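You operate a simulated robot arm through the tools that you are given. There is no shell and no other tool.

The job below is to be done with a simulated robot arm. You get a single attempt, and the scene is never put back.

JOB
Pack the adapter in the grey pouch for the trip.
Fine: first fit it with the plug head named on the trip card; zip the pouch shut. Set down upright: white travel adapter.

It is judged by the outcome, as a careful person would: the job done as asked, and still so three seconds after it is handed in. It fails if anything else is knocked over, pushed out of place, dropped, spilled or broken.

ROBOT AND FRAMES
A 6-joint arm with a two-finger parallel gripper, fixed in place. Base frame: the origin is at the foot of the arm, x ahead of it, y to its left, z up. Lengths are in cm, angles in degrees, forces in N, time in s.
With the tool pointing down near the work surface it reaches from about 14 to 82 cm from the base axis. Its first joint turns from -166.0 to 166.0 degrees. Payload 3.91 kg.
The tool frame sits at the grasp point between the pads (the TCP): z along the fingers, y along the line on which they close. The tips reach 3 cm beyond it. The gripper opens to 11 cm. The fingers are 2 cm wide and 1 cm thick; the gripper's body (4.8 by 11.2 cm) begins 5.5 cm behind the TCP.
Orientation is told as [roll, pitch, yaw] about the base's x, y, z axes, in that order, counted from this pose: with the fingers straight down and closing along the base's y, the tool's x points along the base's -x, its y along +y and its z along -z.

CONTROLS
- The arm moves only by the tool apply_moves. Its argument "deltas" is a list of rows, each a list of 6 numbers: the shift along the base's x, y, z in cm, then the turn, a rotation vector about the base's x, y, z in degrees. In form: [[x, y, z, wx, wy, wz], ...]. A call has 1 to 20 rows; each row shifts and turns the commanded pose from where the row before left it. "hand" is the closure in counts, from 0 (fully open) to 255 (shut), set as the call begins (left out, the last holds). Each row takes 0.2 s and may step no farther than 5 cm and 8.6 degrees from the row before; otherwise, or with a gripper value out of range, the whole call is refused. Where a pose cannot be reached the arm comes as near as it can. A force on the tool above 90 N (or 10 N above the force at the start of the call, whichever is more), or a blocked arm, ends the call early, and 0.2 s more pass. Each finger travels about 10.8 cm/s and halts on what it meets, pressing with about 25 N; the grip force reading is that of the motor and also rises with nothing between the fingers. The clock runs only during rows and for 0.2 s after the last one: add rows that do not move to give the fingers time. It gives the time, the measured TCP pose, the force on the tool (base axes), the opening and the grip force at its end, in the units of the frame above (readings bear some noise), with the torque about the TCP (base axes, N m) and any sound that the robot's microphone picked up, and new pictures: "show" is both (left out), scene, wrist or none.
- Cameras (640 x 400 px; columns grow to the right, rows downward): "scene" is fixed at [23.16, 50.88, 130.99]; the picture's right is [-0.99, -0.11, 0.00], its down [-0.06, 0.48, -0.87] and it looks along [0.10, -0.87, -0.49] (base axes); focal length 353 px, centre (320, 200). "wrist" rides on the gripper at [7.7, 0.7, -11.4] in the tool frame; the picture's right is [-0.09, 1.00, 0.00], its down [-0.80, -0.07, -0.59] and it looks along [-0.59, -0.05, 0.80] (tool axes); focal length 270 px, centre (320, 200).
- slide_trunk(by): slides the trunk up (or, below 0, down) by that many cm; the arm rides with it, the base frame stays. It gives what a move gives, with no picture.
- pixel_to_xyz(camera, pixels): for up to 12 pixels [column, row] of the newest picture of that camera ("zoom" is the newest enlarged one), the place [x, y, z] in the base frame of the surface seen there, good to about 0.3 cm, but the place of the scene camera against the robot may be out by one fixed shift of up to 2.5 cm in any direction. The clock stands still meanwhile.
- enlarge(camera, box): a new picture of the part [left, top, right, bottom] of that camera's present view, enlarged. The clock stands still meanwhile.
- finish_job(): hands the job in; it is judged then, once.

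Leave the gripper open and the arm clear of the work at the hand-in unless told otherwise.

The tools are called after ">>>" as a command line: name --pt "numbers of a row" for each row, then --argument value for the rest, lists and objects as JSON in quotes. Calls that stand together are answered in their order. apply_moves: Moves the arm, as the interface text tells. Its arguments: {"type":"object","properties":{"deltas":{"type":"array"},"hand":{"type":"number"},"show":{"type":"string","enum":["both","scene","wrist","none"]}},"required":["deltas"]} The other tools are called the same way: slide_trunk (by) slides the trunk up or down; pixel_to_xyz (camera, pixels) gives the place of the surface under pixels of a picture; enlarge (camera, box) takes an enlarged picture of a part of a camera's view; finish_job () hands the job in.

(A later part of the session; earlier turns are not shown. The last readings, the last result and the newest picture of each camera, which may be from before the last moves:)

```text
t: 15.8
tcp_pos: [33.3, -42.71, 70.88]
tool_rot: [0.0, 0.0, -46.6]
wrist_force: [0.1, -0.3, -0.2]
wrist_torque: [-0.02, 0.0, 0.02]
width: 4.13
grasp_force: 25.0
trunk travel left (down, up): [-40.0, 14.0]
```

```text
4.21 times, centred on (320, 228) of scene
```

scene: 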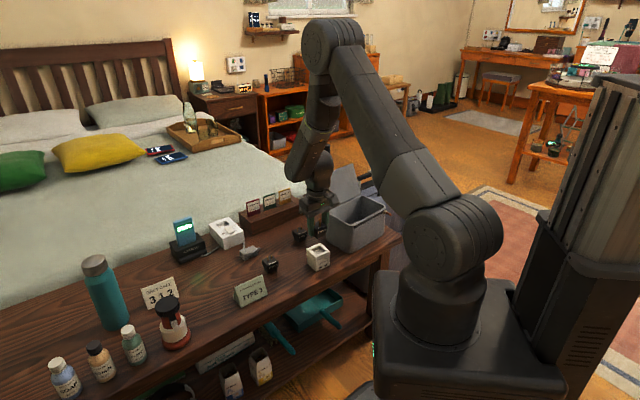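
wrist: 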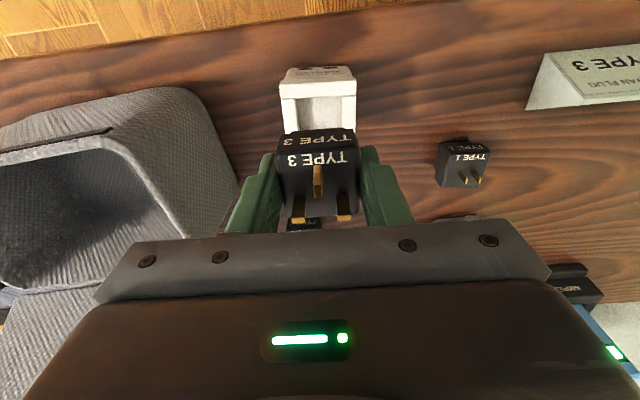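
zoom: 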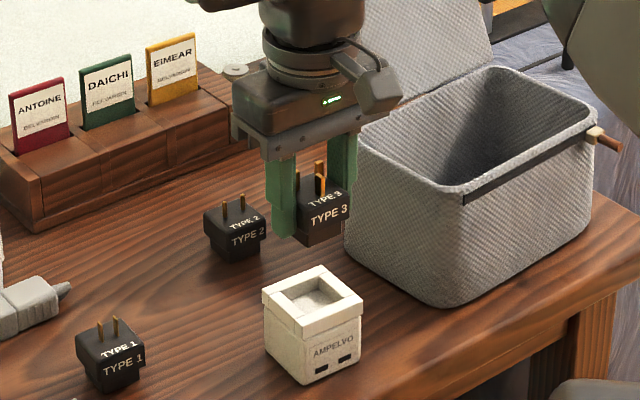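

Head centre (33.18,-42.45) is right over the recess centre; it needs a small turn of about -1.8°. I'll turn and lower to just above the rim (TCP z≈65.7) and check again.

>>> apply_moves --pt "0 0 0 0 0 -1.8" --pt "0 0 -2 0 0 0" --pt "0 0 -2 0 0 0" --pt "0 0 -1.2 0 0 0" --pt "0 0 0 0 0 0"

>>> enlarge --camera "wrist" --box '[240, 80, 400, 190]'

>>> enlarge --camera "scene" --box '[295, 215, 345, 280]'

```text
t: 17.0
tcp_pos: [33.13, -42.78, 65.77]
tool_rot: [0.0, 0.0, -48.3]
wrist_force: [1.0, 0.7, -0.2]
wrist_torque: [0.0, 0.0, 0.01]
width: 4.14
grasp_force: 25.1
trunk travel left (down, up): [-40.0, 14.0]
```

scene: 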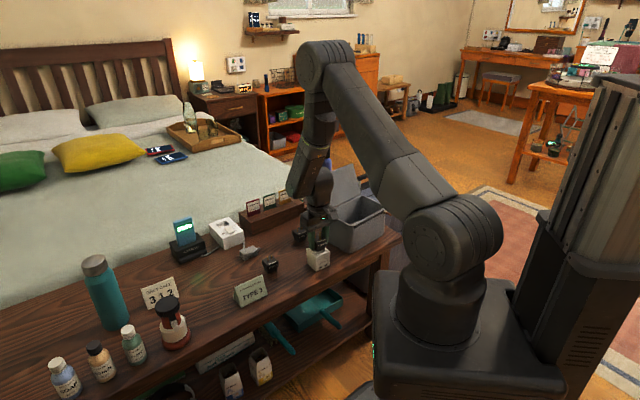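
wrist: 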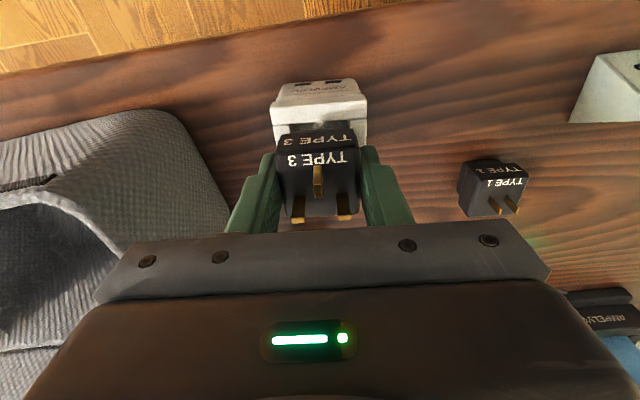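

```text
3.64 times, centred on (320, 135) of wrist
```

zoom: 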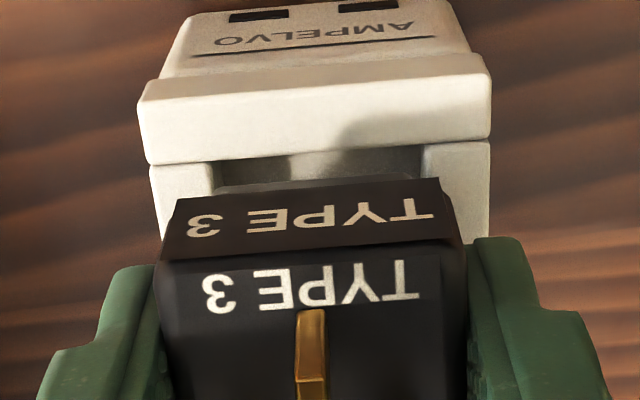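

```text
6.15 times, centred on (320, 248) of scene
```

zoom: 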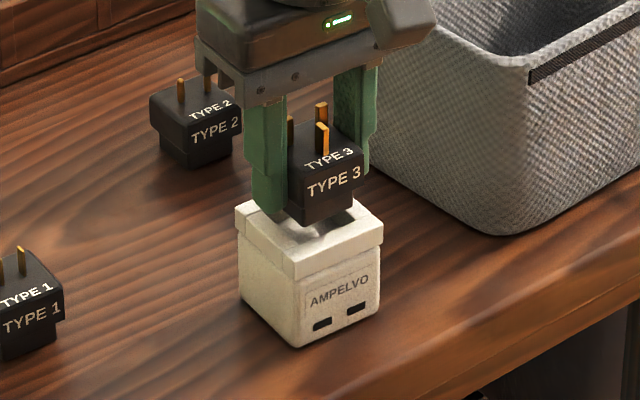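

Very close now. Zooming further on the gap between the head's lower block and the recess.

>>> enlarge --camera "wrist" --box '[270, 105, 370, 155]'

>>> enlarge --camera "scene" --box '[306, 232, 334, 254]'

```text
6.40 times, centred on (320, 130) of wrist
```

zoom: 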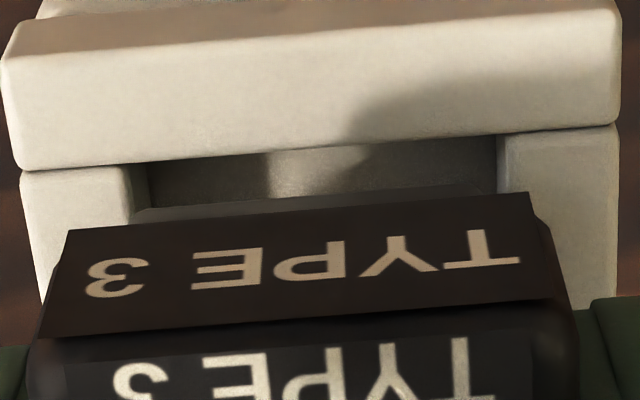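

```text
16.00 times, centred on (320, 243) of scene
```

zoom: 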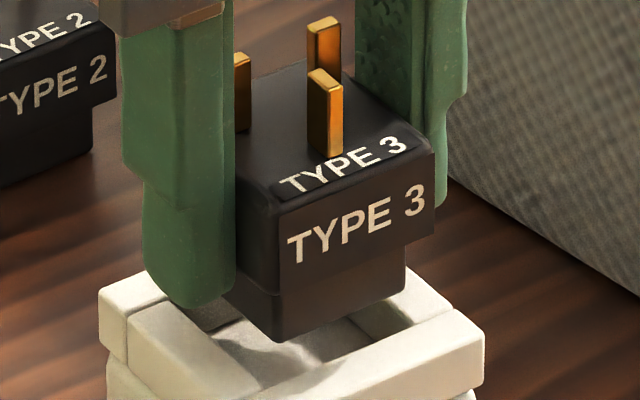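

The lower block is centred over the recess (side gaps equal in the picture, fore-aft offset under 0.1 cm). Lowering slowly in 0.2 cm steps to z≈64.9 and reading the force.

>>> apply_moves --pt "-0.03 0.04 -0.25 0 0 0" --pt "0 0 -0.25 0 0 0" --pt "0 0 -0.2 0 0 0" --pt "0 0 -0.2 0 0 0" --show "wrist"

```text
t: 18.0
tcp_pos: [33.14, -42.75, 64.92]
tool_rot: [0.0, -0.1, -48.4]
wrist_force: [-0.4, 0.4, 9.5]
wrist_torque: [0.21, 0.11, -0.02]
width: 4.12
grasp_force: 24.9
trunk travel left (down, up): [-40.0, 14.0]
```

wrist: 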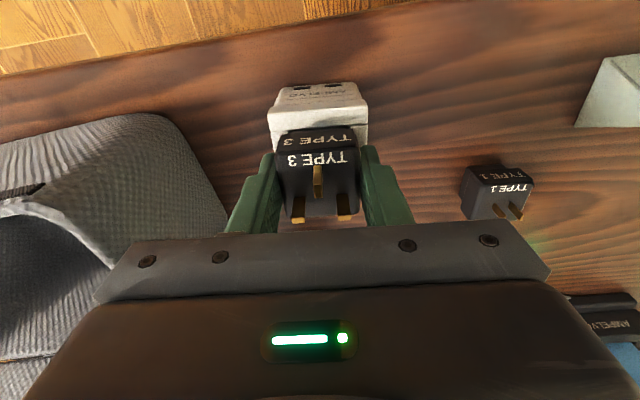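

Contact of 9.5 N at z=64.92; the torque says the touch is on the near side (text side) of the rim, so the head must go slightly farther away. I'll look closely before correcting.

>>> enlarge --camera "wrist" --box '[270, 105, 370, 155]'

>>> enlarge --camera "scene" --box '[306, 232, 334, 254]'

```text
6.40 times, centred on (320, 130) of wrist
```

zoom: 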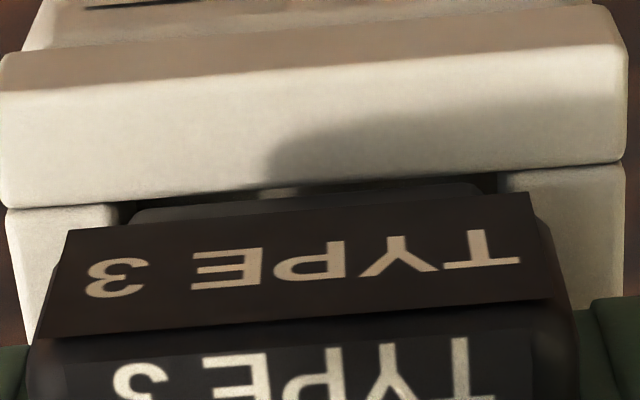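

```text
16.00 times, centred on (320, 243) of scene
```

zoom: 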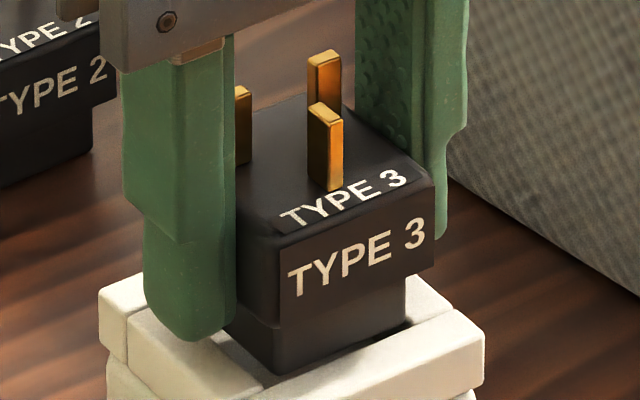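

Pictures suggest gaps on the near and both sides, yet there's contact. I'll back up 0.3 cm to get a clean force baseline.

>>> apply_moves --pt "0 0 0.3 0 0 0" --pt "0 0 0 0 0 0" --show "none"

>>> apply_moves --pt "0 0 0 0 0 0" --show "none"

```text
t: 18.6
tcp_pos: [33.22, -42.76, 65.19]
tool_rot: [0.0, 0.0, -48.4]
wrist_force: [0.2, 0.4, -0.1]
wrist_torque: [0.03, 0.03, -0.01]
width: 4.13
grasp_force: 25.4
trunk travel left (down, up): [-40.0, 14.0]
```

```text
t: 19.0
tcp_pos: [33.16, -42.67, 65.23]
tool_rot: [0.0, -0.1, -48.4]
wrist_force: [-0.3, 0.9, 0.6]
wrist_torque: [0.0, -0.02, 0.04]
width: 4.15
grasp_force: 24.8
trunk travel left (down, up): [-40.0, 14.0]
```

Baseline is near zero, so the contact was real and on the near side. Shift 0.1 cm away from the near side and lower again.

>>> apply_moves --pt "0.067 -0.075 0 0 0 0" --pt "0 0 -0.2 0 0 0" --pt "0 0 -0.1 0 0 0" --pt "0 0 0 0 0 0" --show "wrist"

```text
t: 20.0
tcp_pos: [33.22, -42.7, 64.91]
tool_rot: [0.0, 0.0, -48.4]
wrist_force: [-1.2, -0.2, -1.5]
wrist_torque: [-0.03, 0.0, -0.03]
width: 4.12
grasp_force: 25.1
trunk travel left (down, up): [-40.0, 14.0]
```

wrist: 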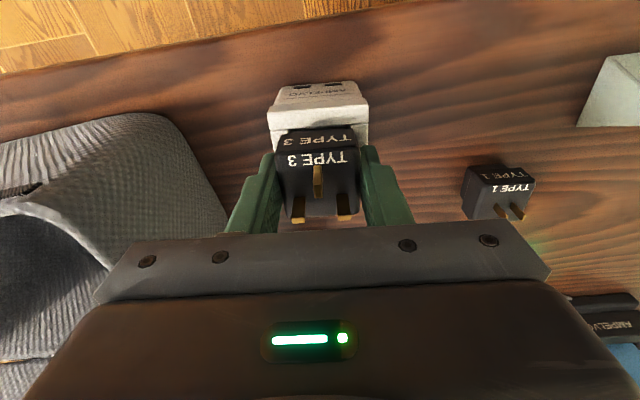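

No contact now at the same height. Continue down slowly in 0.1 cm steps.

>>> apply_moves --pt "0 0 -0.1 0 0 0" --pt "0 0 -0.1 0 0 0" --pt "0 0 -0.1 0 0 0" --pt "0 0 0 0 0 0" --show "wrist"

```text
t: 21.0
tcp_pos: [33.1, -42.81, 64.69]
tool_rot: [0.0, 0.1, -48.4]
wrist_force: [0.8, 0.6, -0.1]
wrist_torque: [0.02, -0.02, -0.01]
width: 4.13
grasp_force: 25.3
trunk travel left (down, up): [-40.0, 14.0]
```

wrist: 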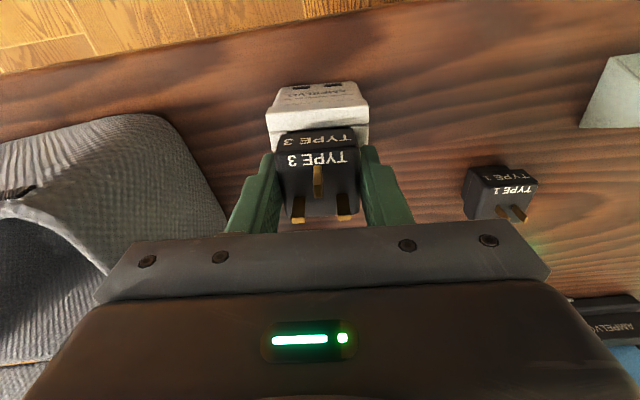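

It is entering with no force. Continue down; I expect the fingertips to meet the rim at about z≈64.25.

>>> apply_moves --pt "0 0 -0.1 0 0 0" --pt "0 0 -0.1 0 0 0" --pt "0 0 -0.1 0 0 0" --pt "0 0 0 0 0 0" --show "wrist"

>>> enlarge --camera "scene" --box '[300, 225, 340, 275]'

```text
t: 22.0
tcp_pos: [33.21, -42.72, 64.39]
tool_rot: [-0.1, 0.0, -48.3]
wrist_force: [-0.5, 0.9, -0.1]
wrist_torque: [0.01, -0.01, 0.01]
width: 4.11
grasp_force: 25.2
trunk travel left (down, up): [-40.0, 14.0]
```

wrist: 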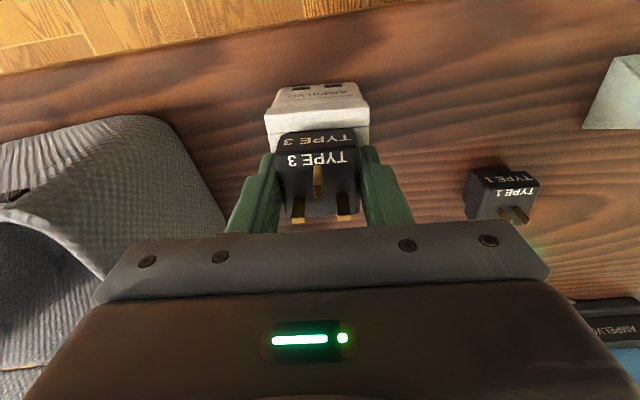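

```text
8.00 times, centred on (320, 250) of scene
```

zoom: 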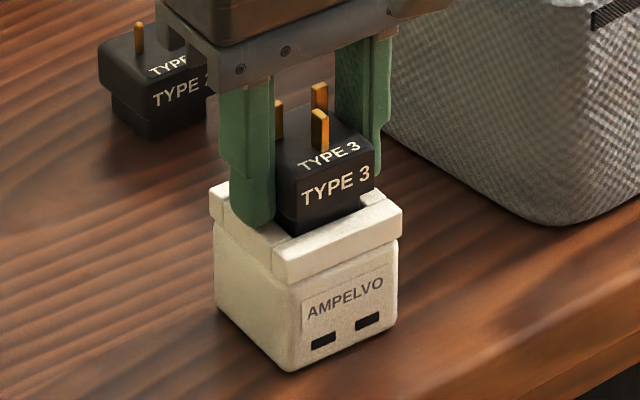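

The block is sliding into the recess (about 0.5 cm engaged). A bit further down until the tips touch.

>>> apply_moves --pt "0 0 -0.1 0 0 0" --pt "0 0 -0.05 0 0 0" --pt "0 0 0 0 0 0" --show "none"

>>> apply_moves --pt "0 0 -0.1 0 0 0" --pt "0 0 0 0 0 0" --show "none"

```text
t: 22.8
tcp_pos: [33.18, -42.78, 64.12]
tool_rot: [0.0, -0.2, -48.3]
wrist_force: [1.8, 2.0, 9.0]
wrist_torque: [0.12, -0.13, 0.01]
width: 4.14
grasp_force: 25.5
trunk travel left (down, up): [-40.0, 14.0]
```

```text
t: 23.4
tcp_pos: [33.23, -42.84, 64.25]
tool_rot: [0.0, -0.1, -48.4]
wrist_force: [1.1, -0.3, 18.1]
wrist_torque: [0.08, 0.0, 0.03]
width: 4.15
grasp_force: 25.2
trunk travel left (down, up): [-40.0, 14.0]
```

The tips now touch the rim (18 N). I'll back off 0.12 and open slightly, so the head can drop the rest of the way into the recess.

>>> apply_moves --pt "0 0 0.12 0 0 0" --pt "0 0 0 0 0 0" --show "none"

>>> apply_moves --pt "0 0 0 0 0 0" --pt "0 0 0 0 0 0" --pt "0 0 0 0 0 0" --hand 135 --show "wrist"

>>> enlarge --camera "scene" --box '[300, 225, 340, 275]'

```text
t: 24.0
tcp_pos: [33.17, -42.78, 64.32]
tool_rot: [0.0, 0.0, -48.4]
wrist_force: [3.2, -4.4, 11.2]
wrist_torque: [-0.14, -0.12, -0.01]
width: 4.13
grasp_force: 25.2
trunk travel left (down, up): [-40.0, 14.0]
```

```text
t: 24.8
tcp_pos: [33.04, -42.65, 64.19]
tool_rot: [-0.1, 0.0, -48.5]
wrist_force: [-0.2, 0.7, 10.7]
wrist_torque: [0.05, -0.07, -0.03]
width: 5.01
grasp_force: 0.0
trunk travel left (down, up): [-40.0, 14.0]
```

wrist: 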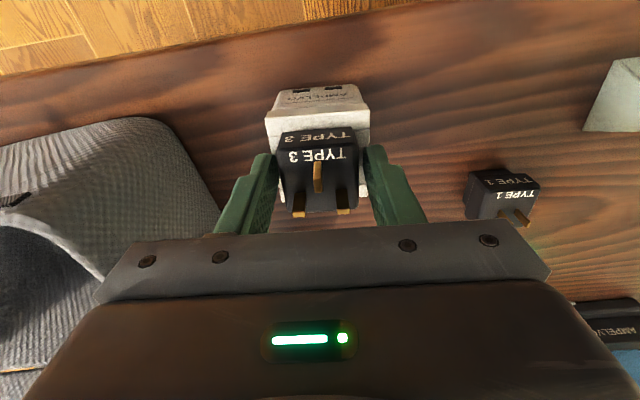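

```text
8.00 times, centred on (320, 250) of scene
```

zoom: 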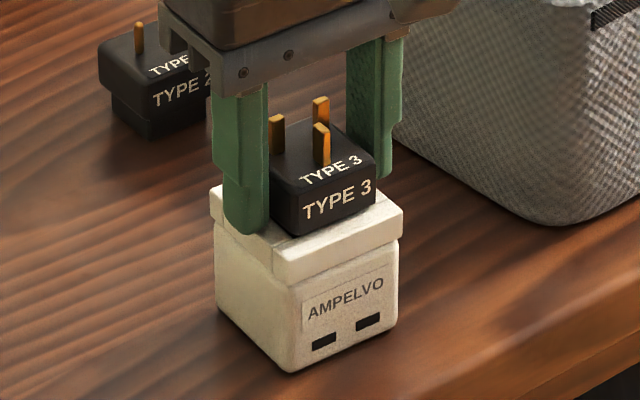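

The head dropped down and now looks seated on the rim. Raising straight up to inspect.

>>> apply_moves --pt "0 0 0.5 0 0 0" --pt "0 0 1.5 0 0 0" --pt "0 0 3 0 0 0" --pt "0 0 3 0 0 0" --pt "0 0 0 0 0 0"

>>> enlarge --camera "scene" --box '[300, 225, 340, 275]'

>>> enlarge --camera "wrist" --box '[260, 60, 380, 180]'

```text
t: 26.0
tcp_pos: [33.19, -42.96, 72.14]
tool_rot: [-0.1, 0.0, -48.4]
wrist_force: [0.9, 0.3, -0.4]
wrist_torque: [0.0, 0.04, -0.01]
width: 5.17
grasp_force: 0.1
trunk travel left (down, up): [-40.0, 14.0]
```

scene: 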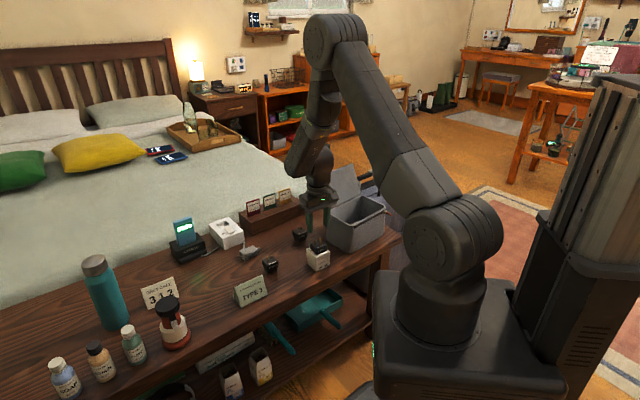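
wrist: 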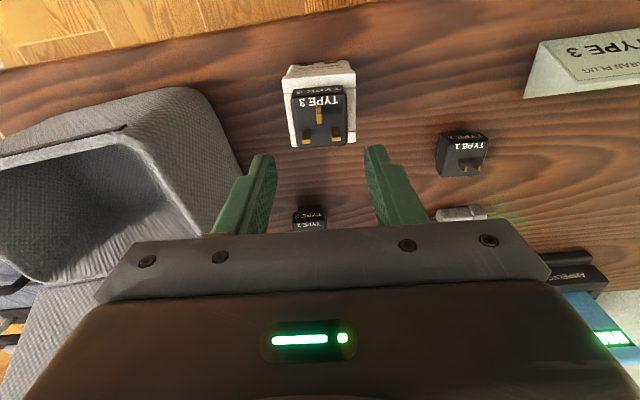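

```text
8.00 times, centred on (320, 250) of scene
```

zoom: 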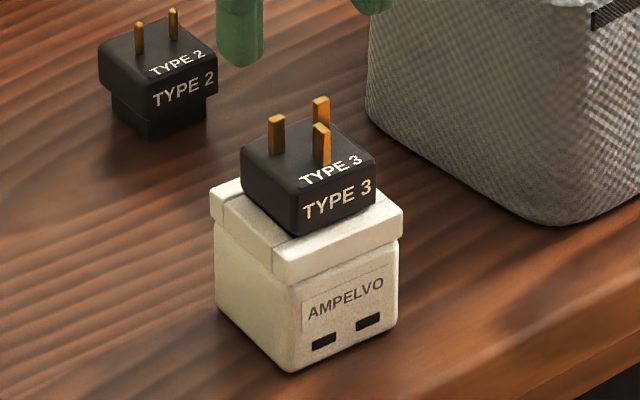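

```text
3.33 times, centred on (320, 120) of wrist
```

zoom: 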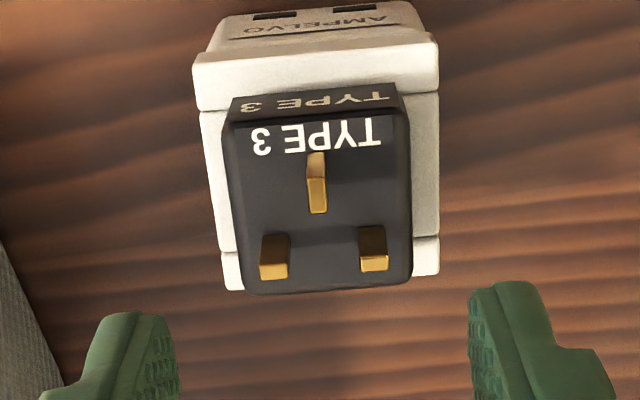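

It appears level and seated. I'll check the heights of the head's top, pins and the rim.

>>> pixel_to_xyz --camera "zoom" --pixels '[[245, 150], [385, 155], [260, 285], [395, 280], [320, 235], [315, 75], [425, 180], [217, 200], [275, 270], [375, 265], [317, 205]]'

```text
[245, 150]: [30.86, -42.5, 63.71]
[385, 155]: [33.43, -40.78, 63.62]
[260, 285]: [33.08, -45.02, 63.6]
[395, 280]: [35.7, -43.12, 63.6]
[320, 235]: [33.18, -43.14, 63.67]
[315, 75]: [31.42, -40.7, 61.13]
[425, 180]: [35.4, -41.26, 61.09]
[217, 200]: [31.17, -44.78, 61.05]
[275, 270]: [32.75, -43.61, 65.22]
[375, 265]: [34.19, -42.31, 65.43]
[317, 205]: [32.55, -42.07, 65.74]
```

Head top is level at z≈63.65 with the rim at 61.1, as expected for fully seated. Zooming on the seam to be sure there's no gap.

>>> enlarge --camera "scene" --box '[308, 238, 334, 262]'

>>> enlarge --camera "wrist" --box '[280, 60, 360, 110]'

```text
16.00 times, centred on (321, 250) of scene
```

zoom: 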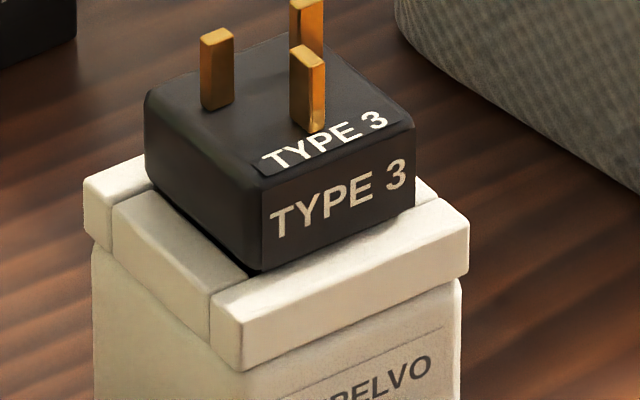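

```text
8.00 times, centred on (320, 85) of wrist
```

zoom: 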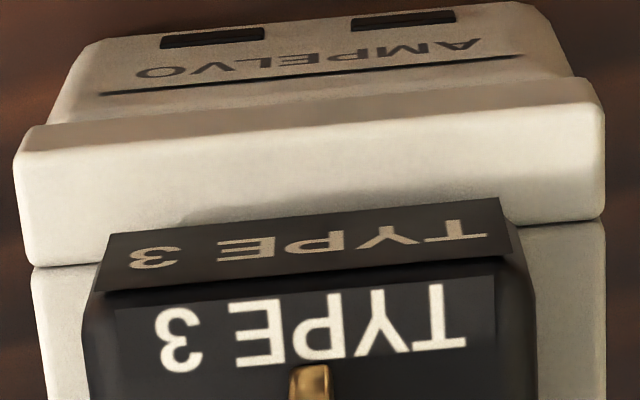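

The head is seated flush all around. Next: open to about 8 cm, align (-0.9°), and lower around the adapter's sides to TCP z≈61.0 (pins stay 0.8 cm below the gripper body).

>>> apply_moves --pt "0 0.1 0 0 0 -0.9" --pt "0 0 0 0 0 0" --pt "0 0 -4 0 0 0" --pt "0 0 -4 0 0 0" --pt "0 0 -2 0 0 0" --pt "0 0 -1.1 0 0 0" --pt "0 0 0 0 0 0" --hand 70

>>> enlarge --camera "scene" --box '[295, 215, 345, 280]'

```text
t: 27.6
tcp_pos: [33.03, -42.65, 61.1]
tool_rot: [0.1, 0.0, -49.3]
wrist_force: [-0.5, 0.0, -0.4]
wrist_torque: [0.01, 0.0, -0.02]
width: 7.98
grasp_force: 0.1
trunk travel left (down, up): [-40.0, 14.0]
```

scene: 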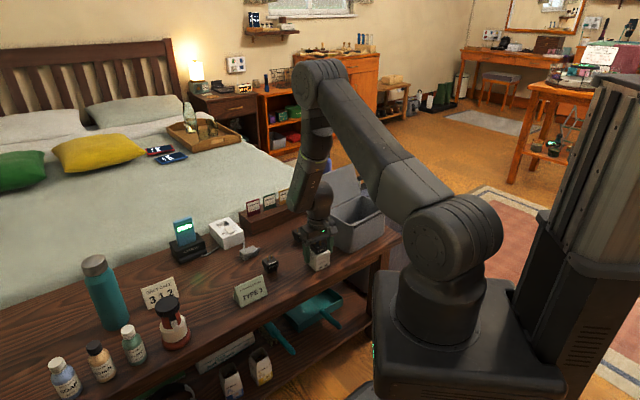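
wrist: 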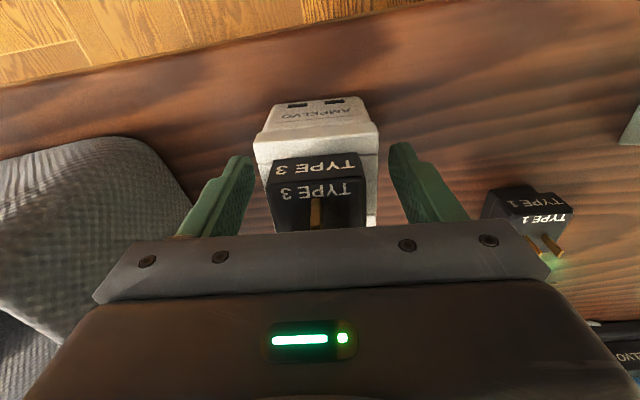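

```text
6.15 times, centred on (320, 248) of scene
```

zoom: 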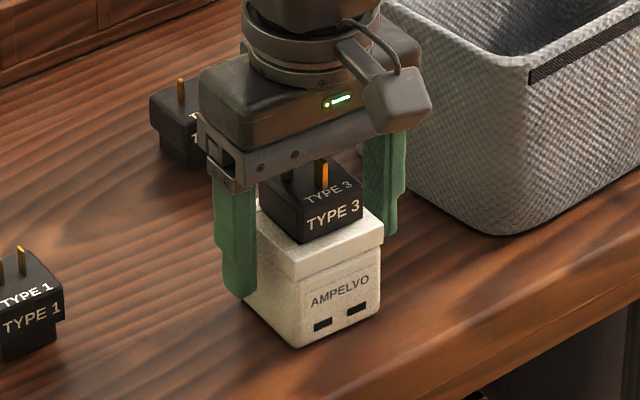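

Centred on the adapter. Closing and then a slow small lift to test.

>>> apply_moves --pt "0 0 0 0 0 0" --pt "0 0 0 0 0 0" --pt "0 0 0 0 0 0" --pt "0 0 0 0 0 0" --hand 220 --show "none"

>>> apply_moves --pt "0 0 0.2 0 0 0" --pt "0 0 0.3 0 0 0" --pt "0 0 0.5 0 0 0" --pt "0 0 0 0 0 0" --pt "0 0 0 0 0 0"

>>> enlarge --camera "scene" --box '[295, 215, 345, 280]'

```text
t: 28.6
tcp_pos: [33.05, -42.64, 61.11]
tool_rot: [0.0, 0.0, -49.3]
wrist_force: [0.5, -1.4, 0.2]
wrist_torque: [-0.05, 0.01, 0.02]
width: 5.76
grasp_force: 25.0
trunk travel left (down, up): [-40.0, 14.0]
```

```text
t: 29.8
tcp_pos: [33.08, -42.8, 62.17]
tool_rot: [0.0, 0.0, -49.3]
wrist_force: [-0.5, -0.6, -2.4]
wrist_torque: [0.0, -0.04, 0.0]
width: 5.79
grasp_force: 25.1
trunk travel left (down, up): [-40.0, 14.0]
```

scene: 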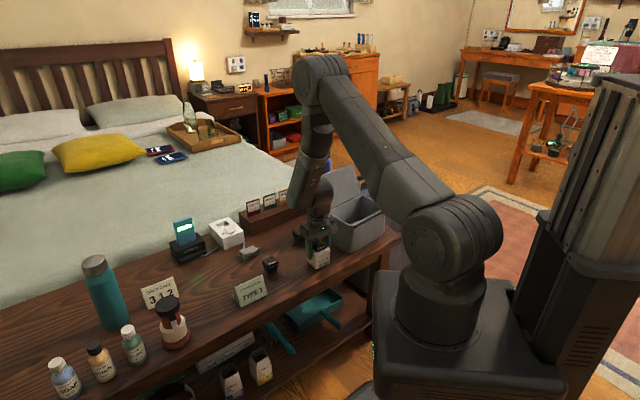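
wrist: 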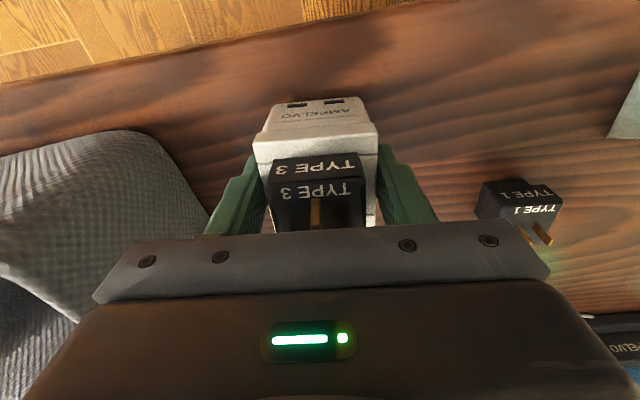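

```text
6.15 times, centred on (320, 248) of scene
```

zoom: 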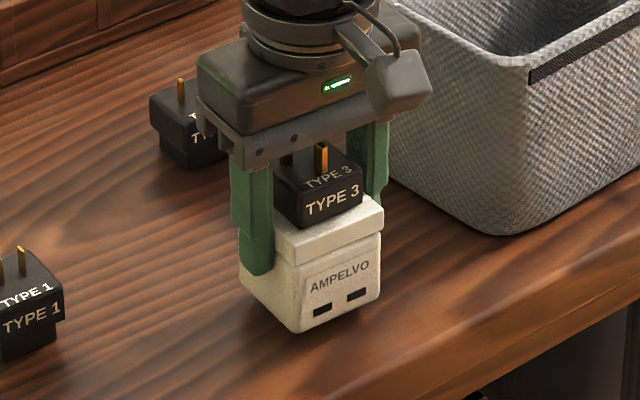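

The adapter lifts with the head on it (weight ~2.4 N). Raising to TCP z≈76.5 (bottom ≈70, well above the rim), then carrying to above the pouch's centre (21.2,-60.7) while turning +8.4° to square it with the pouch.

>>> apply_moves --pt "0 0 2 0 0 0" --pt "0 0 3 0 0 0" --pt "0 0 3.5 0 0 0" --pt "0 0 3.5 0 0 0" --pt "0 0 2.3 0 0 0" --pt "-1.7 -2.57 0 0 0 1.2" --pt "-1.7 -2.57 0 0 0 1.2" --pt "-1.7 -2.57 0 0 0 1.2" --pt "-1.7 -2.57 0 0 0 1.2" --pt "-1.7 -2.57 0 0 0 1.2" --pt "-1.7 -2.57 0 0 0 1.2" --pt "-1.64 -2.54 0 0 0 1.2" --pt "0 0 0 0 0 0"

>>> enlarge --camera "scene" --box '[300, 130, 420, 260]'

```text
t: 32.6
tcp_pos: [21.23, -60.73, 76.38]
tool_rot: [0.1, -0.1, -41.0]
wrist_force: [-0.2, 0.3, -2.2]
wrist_torque: [0.05, -0.01, -0.02]
width: 5.8
grasp_force: 24.9
trunk travel left (down, up): [-40.0, 14.0]
```

scene: 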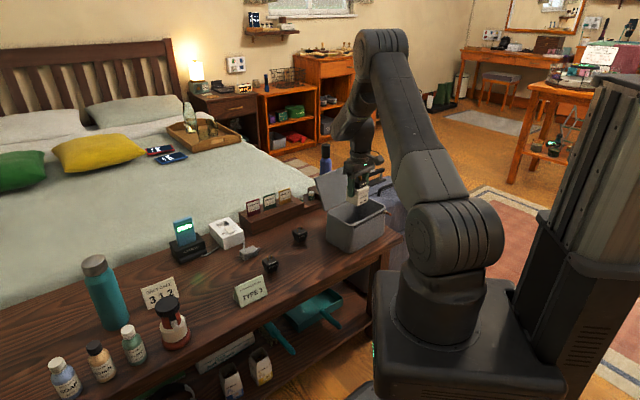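
wrist: 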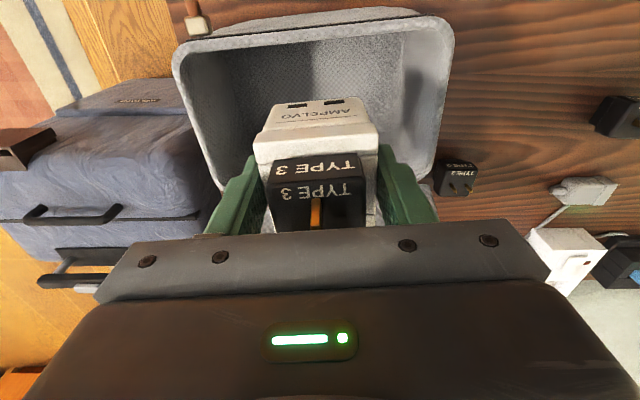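

```text
3.08 times, centred on (360, 195) of scene
```

zoom: 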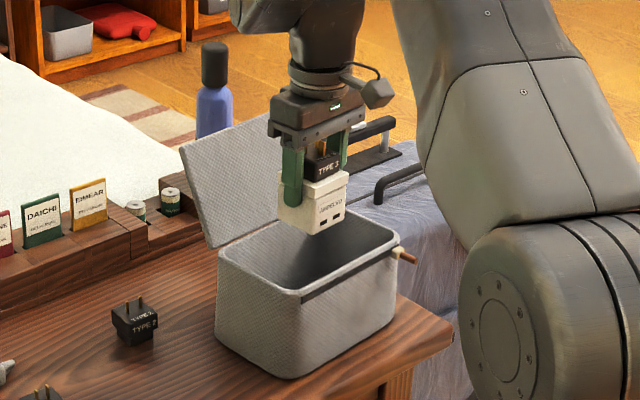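

The adapter hangs centred over the pouch opening, clear of the lid. Lowering into the pouch to just above the floor.

>>> apply_moves --pt "0 0 -3 0 0 0" --pt "0 0 -3 0 0 0" --pt "0 0 -3 0 0 0" --pt "0 0 -2.5 0 0 0" --pt "0 0 -1.5 0 0 0" --pt "0 0 -0.6 0 0 0" --pt "0 0 0 0 0 0"

>>> enlarge --camera "scene" --box '[300, 130, 420, 260]'

```text
t: 34.2
tcp_pos: [21.49, -60.61, 62.79]
tool_rot: [-0.1, 0.0, -40.9]
wrist_force: [0.1, 0.2, -3.0]
wrist_torque: [-0.05, 0.02, 0.0]
width: 5.79
grasp_force: 25.6
trunk travel left (down, up): [-40.0, 14.0]
```

scene: 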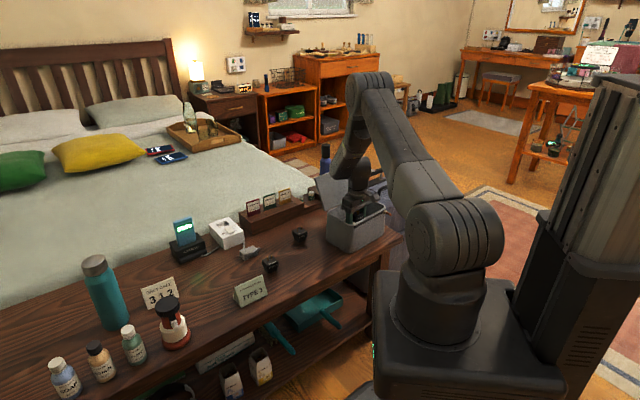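
wrist: 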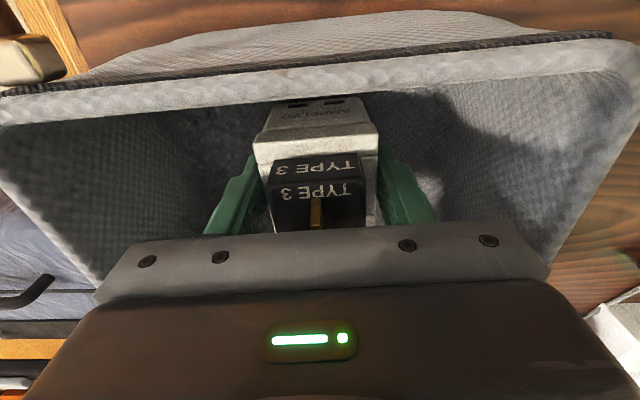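

```text
3.08 times, centred on (360, 195) of scene
```

zoom: 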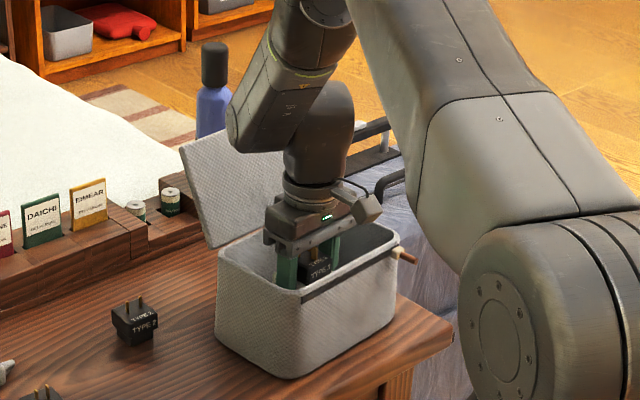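

Inside, no contact with walls or lid. Lowering the last bit slowly to feel the floor.

>>> apply_moves --pt "0 0 -0.2 0 0 0" --pt "0 0 -0.2 0 0 0" --pt "0 0 -0.15 0 0 0" --pt "0 0 0 0 0 0" --show "none"

>>> apply_moves --pt "0 0 -0.15 0 0 0" --pt "0 0 0 0 0 0" --show "none"

>>> apply_moves --pt "0 0 -0.1 0 0 0" --pt "0 0 0 0 0 0" --show "none"

```text
t: 35.2
tcp_pos: [21.37, -60.65, 62.2]
tool_rot: [0.0, 0.0, -40.8]
wrist_force: [-0.6, -0.2, -1.6]
wrist_torque: [0.02, 0.01, 0.01]
width: 5.77
grasp_force: 24.9
trunk travel left (down, up): [-40.0, 14.0]
```

```text
t: 35.8
tcp_pos: [21.33, -60.69, 62.08]
tool_rot: [0.0, 0.0, -40.9]
wrist_force: [0.6, 0.0, -2.1]
wrist_torque: [0.01, -0.04, 0.0]
width: 5.73
grasp_force: 25.2
trunk travel left (down, up): [-40.0, 14.0]
```

```text
t: 36.4
tcp_pos: [21.43, -60.75, 61.94]
tool_rot: [0.0, -0.1, -40.9]
wrist_force: [0.3, 0.1, -3.2]
wrist_torque: [0.02, 0.0, 0.0]
width: 5.77
grasp_force: 24.7
trunk travel left (down, up): [-40.0, 14.0]
```

Still hanging free. A few more small steps, reading the force each time.

>>> apply_moves --pt "0 0 -0.12 0 0 0" --pt "0 0 0 0 0 0" --show "none"

>>> apply_moves --pt "0 0 -0.12 0 0 0" --pt "0 0 0 0 0 0" --show "none"

```text
t: 37.0
tcp_pos: [21.38, -60.58, 62.07]
tool_rot: [-0.1, -0.1, -40.9]
wrist_force: [1.3, 2.6, 9.8]
wrist_torque: [0.41, 0.09, -0.03]
width: 5.76
grasp_force: 25.0
trunk travel left (down, up): [-40.0, 14.0]
```

```text
t: 37.6
tcp_pos: [21.39, -60.56, 61.91]
tool_rot: [-0.1, -0.1, -40.9]
wrist_force: [-1.0, 2.3, 20.6]
wrist_torque: [0.19, -0.12, 0.18]
width: 5.81
grasp_force: 25.6
trunk travel left (down, up): [-40.0, 14.0]
```

The adapter touched the floor (20 N press). Relieve 0.12 cm, then open to about 8 cm.

>>> apply_moves --pt "0 0 0.12 0 0 0" --pt "0 0 0 0 0 0" --show "none"

>>> apply_moves --pt "0 0 0 0 0 0" --pt "0 0 0 0 0 0" --pt "0 0 0 0 0 0" --hand 80 --show "wrist"

```text
t: 38.2
tcp_pos: [21.29, -60.69, 61.82]
tool_rot: [-0.1, -0.1, -40.9]
wrist_force: [2.0, -1.8, 13.8]
wrist_torque: [-0.39, -0.32, 0.04]
width: 5.78
grasp_force: 24.6
trunk travel left (down, up): [-40.0, 14.0]
```

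```text
t: 39.0
tcp_pos: [21.24, -60.65, 61.82]
tool_rot: [-0.1, 0.0, -40.9]
wrist_force: [-0.2, 0.0, -0.9]
wrist_torque: [-0.03, 0.0, 0.03]
width: 7.55
grasp_force: 0.0
trunk travel left (down, up): [-40.0, 14.0]
```

wrist: 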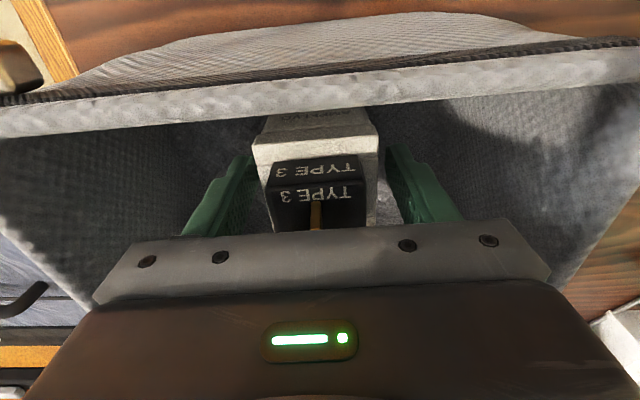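

Released and standing. Rising straight up out of the pouch, to z≈80.

>>> apply_moves --pt "0 0 0.5 0 0 0" --pt "0 0 1.5 0 0 0" --pt "0 0 3 0 0 0" --pt "0 0 4 0 0 0" --pt "0 0 4 0 0 0" --pt "0 0 4 0 0 0" --pt "0 0 2 0 0 0" --pt "0 0 0 0 0 0"

>>> enlarge --camera "wrist" --box '[180, 0, 460, 200]'

>>> enlarge --camera "scene" --box '[300, 150, 410, 255]'

```text
t: 40.8
tcp_pos: [21.4, -60.75, 80.71]
tool_rot: [0.0, 0.0, -40.9]
wrist_force: [0.6, -0.4, 0.0]
wrist_torque: [-0.01, 0.01, 0.03]
width: 7.55
grasp_force: 0.1
trunk travel left (down, up): [-40.0, 14.0]
```

scene: 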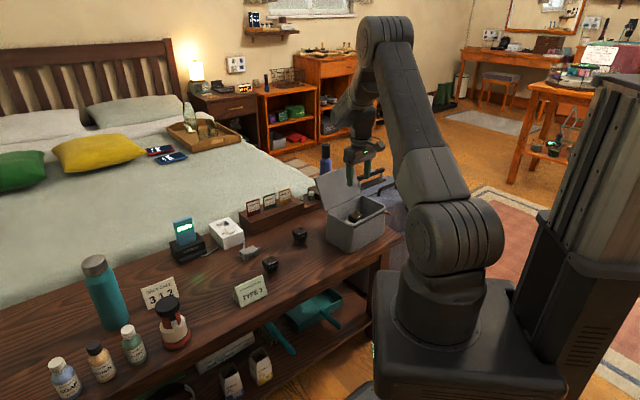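
wrist: 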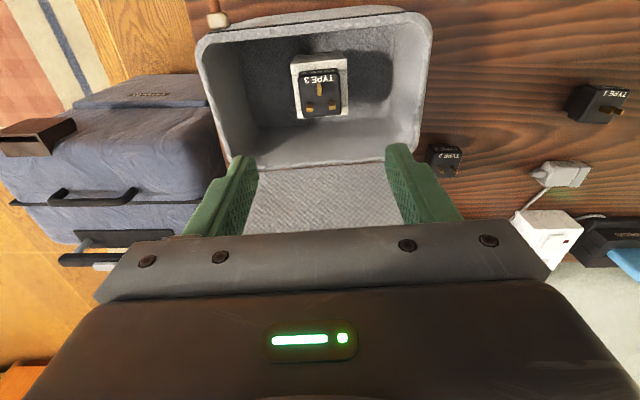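

```text
2.00 times, centred on (320, 100) of wrist
```

zoom: 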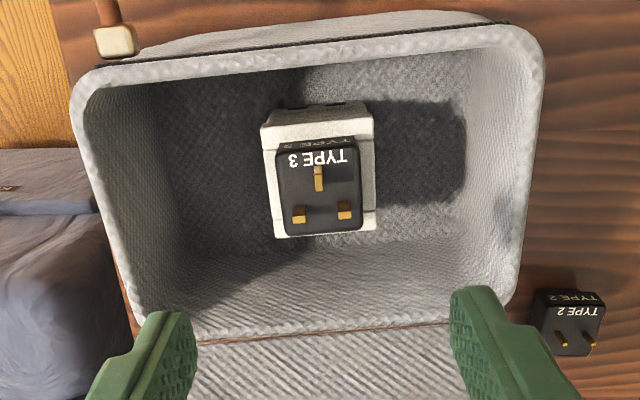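

```text
3.81 times, centred on (355, 202) of scene
```

zoom: 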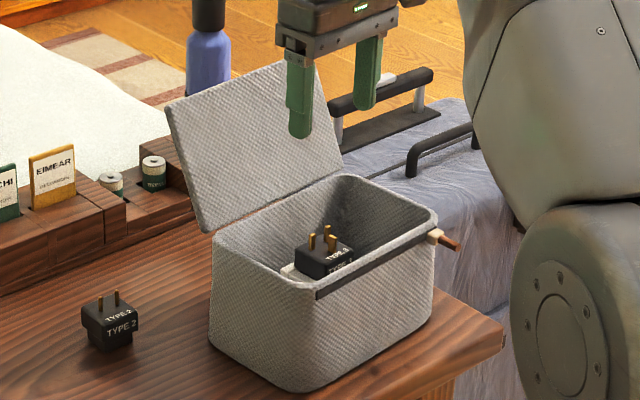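

The adapter stands upright in the pouch with its Type 3 head. Checking pin-top height against the rim, plus lid and zip geometry from this view.

>>> pixel_to_xyz --camera "wrist" --pixels '[[319, 93], [310, 110], [332, 107], [312, 85], [290, 28], [420, 20], [212, 60], [427, 60], [232, 155], [395, 150], [300, 170], [340, 210]]'

>>> pixel_to_xyz --camera "scene" --pixels '[[321, 177], [372, 160], [340, 195], [356, 210], [384, 213], [416, 216]]'

```text
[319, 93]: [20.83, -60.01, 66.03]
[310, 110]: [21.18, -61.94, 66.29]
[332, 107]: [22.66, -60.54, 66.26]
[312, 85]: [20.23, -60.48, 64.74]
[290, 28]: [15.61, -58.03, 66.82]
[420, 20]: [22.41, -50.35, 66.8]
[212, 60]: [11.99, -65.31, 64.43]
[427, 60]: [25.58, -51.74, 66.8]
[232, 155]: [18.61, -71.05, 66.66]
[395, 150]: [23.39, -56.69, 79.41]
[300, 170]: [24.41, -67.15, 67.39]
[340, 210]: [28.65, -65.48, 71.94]
```

```text
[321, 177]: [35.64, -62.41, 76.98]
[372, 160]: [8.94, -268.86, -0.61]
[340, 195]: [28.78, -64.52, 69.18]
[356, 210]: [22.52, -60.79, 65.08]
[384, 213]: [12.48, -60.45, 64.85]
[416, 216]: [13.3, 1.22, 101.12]
```

Pin tops (66.2) sit 0.5 cm below the rim (66.8), so the lid can close. Before going behind the lid I'll check what is there: the blue bottle, rack and tags.

>>> pixel_to_xyz --camera "scene" --pixels '[[325, 150], [327, 165], [284, 192], [310, 188], [311, 196], [300, 205], [322, 200], [270, 175], [370, 172], [345, 180]]'

>>> enlarge --camera "scene" --box '[270, 130, 390, 210]'

```text
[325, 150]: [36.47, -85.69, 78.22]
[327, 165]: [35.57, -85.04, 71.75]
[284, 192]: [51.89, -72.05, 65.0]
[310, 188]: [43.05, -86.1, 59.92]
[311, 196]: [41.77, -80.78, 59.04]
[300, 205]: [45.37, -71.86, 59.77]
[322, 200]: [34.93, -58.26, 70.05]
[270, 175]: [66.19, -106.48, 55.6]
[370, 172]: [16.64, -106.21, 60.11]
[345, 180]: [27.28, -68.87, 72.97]
```

```text
5.00 times, centred on (330, 170) of scene
```

zoom: 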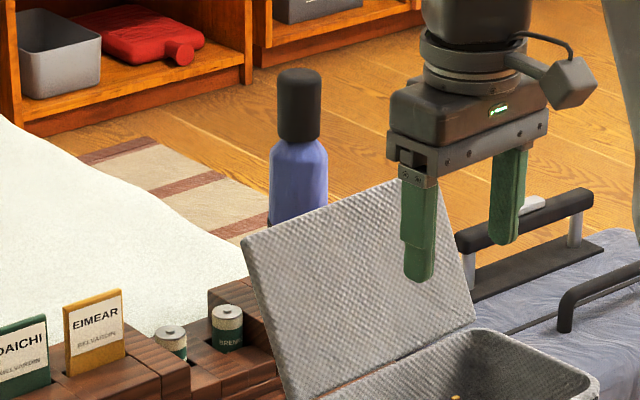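

The blue bottle stands ~13 cm further behind the lid, so there's room. I'll close the fingers, rise to z≈86 and go over the lid to a spot behind it (32.5,-70.3).

>>> apply_moves --pt "0 0 3 0 0 0" --pt "0 0 2.5 0 0 0" --pt "2.77 -2.4 0 0 0 0" --pt "2.77 -2.4 0 0 0 0" --pt "2.77 -2.4 0 0 0 0" --pt "2.77 -2.4 0 0 0 0" --pt "0 0 0 0 0 0" --hand 255

>>> enlarge --camera "scene" --box '[270, 110, 400, 210]'

```text
t: 42.4
tcp_pos: [32.33, -70.35, 86.12]
tool_rot: [-0.1, 0.1, -40.9]
wrist_force: [0.3, -1.0, -0.3]
wrist_torque: [0.0, 0.01, -0.02]
width: 0.0
grasp_force: 24.7
trunk travel left (down, up): [-40.0, 14.0]
```

scene: 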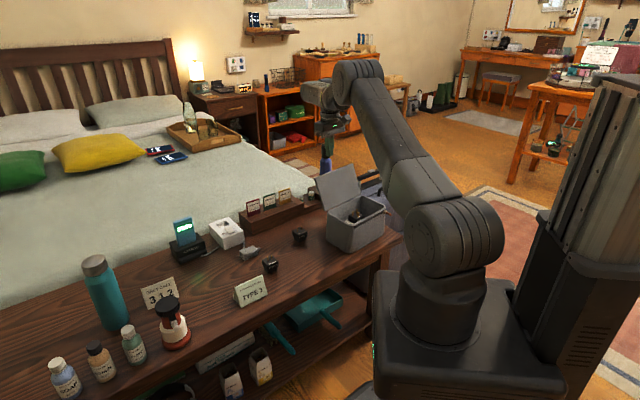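
wrist: 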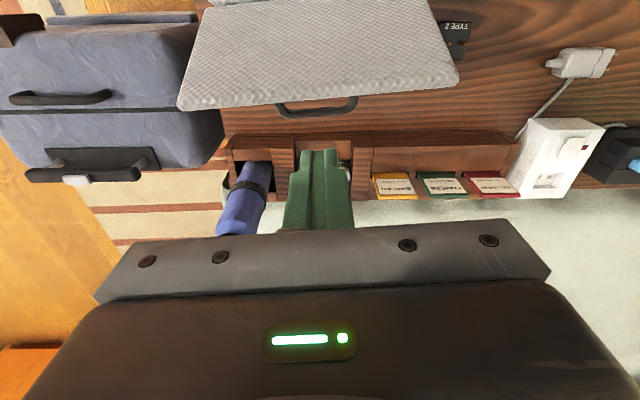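

```text
4.00 times, centred on (335, 160) of scene
```

zoom: 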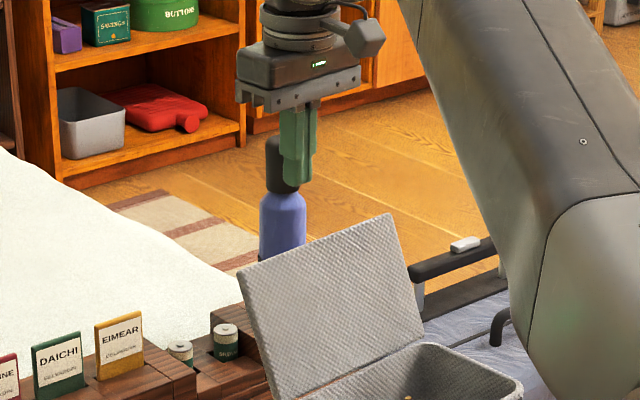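

There's a dark loop handle on the lid's outer side near its top edge (315,105). Let me zoom in and measure it, the lid edge, and the bottle from this view.

>>> enlarge --camera "wrist" --box '[170, 40, 470, 240]'

>>> pixel_to_xyz --camera "wrist" --pixels '[[188, 104], [452, 82], [284, 106], [350, 103], [316, 117], [310, 98], [250, 180], [240, 215], [320, 100], [300, 140], [395, 185], [232, 170]]'

```text
2.00 times, centred on (320, 140) of wrist
```

zoom: 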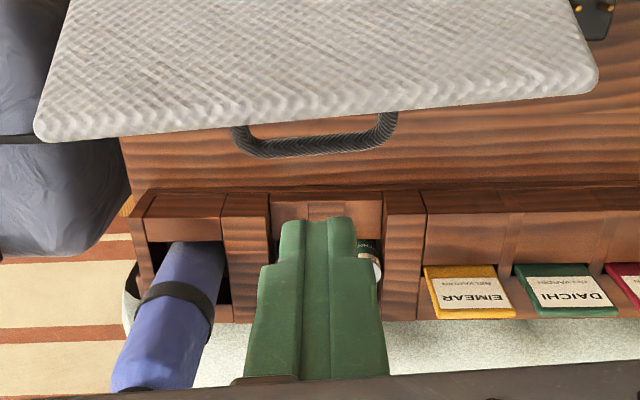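

```text
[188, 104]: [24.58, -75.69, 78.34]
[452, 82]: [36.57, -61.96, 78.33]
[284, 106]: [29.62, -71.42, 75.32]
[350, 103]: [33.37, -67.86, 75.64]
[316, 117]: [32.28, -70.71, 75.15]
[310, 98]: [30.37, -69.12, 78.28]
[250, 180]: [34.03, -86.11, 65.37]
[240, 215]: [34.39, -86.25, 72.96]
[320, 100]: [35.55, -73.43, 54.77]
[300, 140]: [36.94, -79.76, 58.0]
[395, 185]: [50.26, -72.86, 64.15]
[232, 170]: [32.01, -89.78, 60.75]
```

The loop handle sticks out behind the lid at u≈6–11 along its width, so I'll go down beside it (toward +x,+y side), clear of handle and bottle: target about (35.7,-65.9). Move there high first.

>>> apply_moves --pt "1.7 2.2 0 0 0 0" --pt "1.67 2.29 0 0 0 0" --pt "0 0 0 0 0 0"

>>> enlarge --camera "wrist" --box '[170, 20, 470, 240]'

```text
t: 43.2
tcp_pos: [35.76, -65.86, 86.13]
tool_rot: [0.1, 0.1, -41.0]
wrist_force: [0.1, 0.5, 0.3]
wrist_torque: [0.0, 0.0, 0.0]
width: 0.01
grasp_force: 25.1
trunk travel left (down, up): [-40.0, 14.0]
```

scene: 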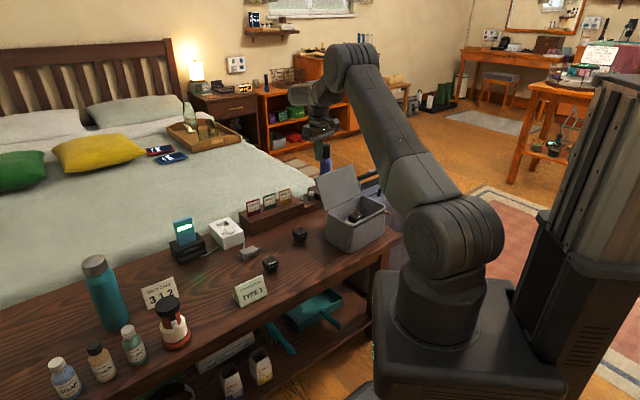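
wrist: 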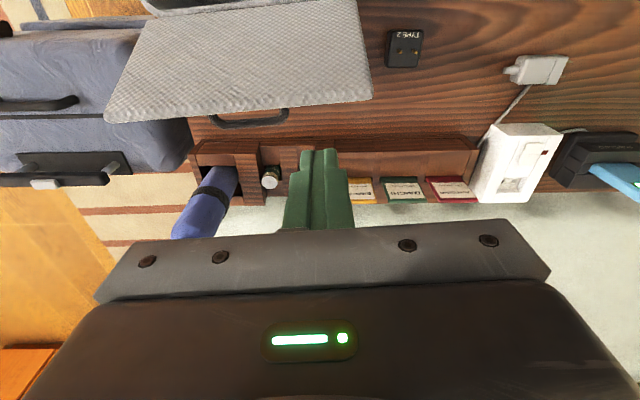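

```text
1.82 times, centred on (320, 130) of wrist
```

zoom: 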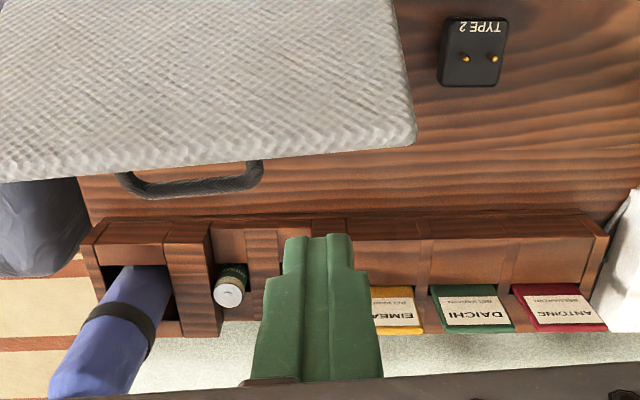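

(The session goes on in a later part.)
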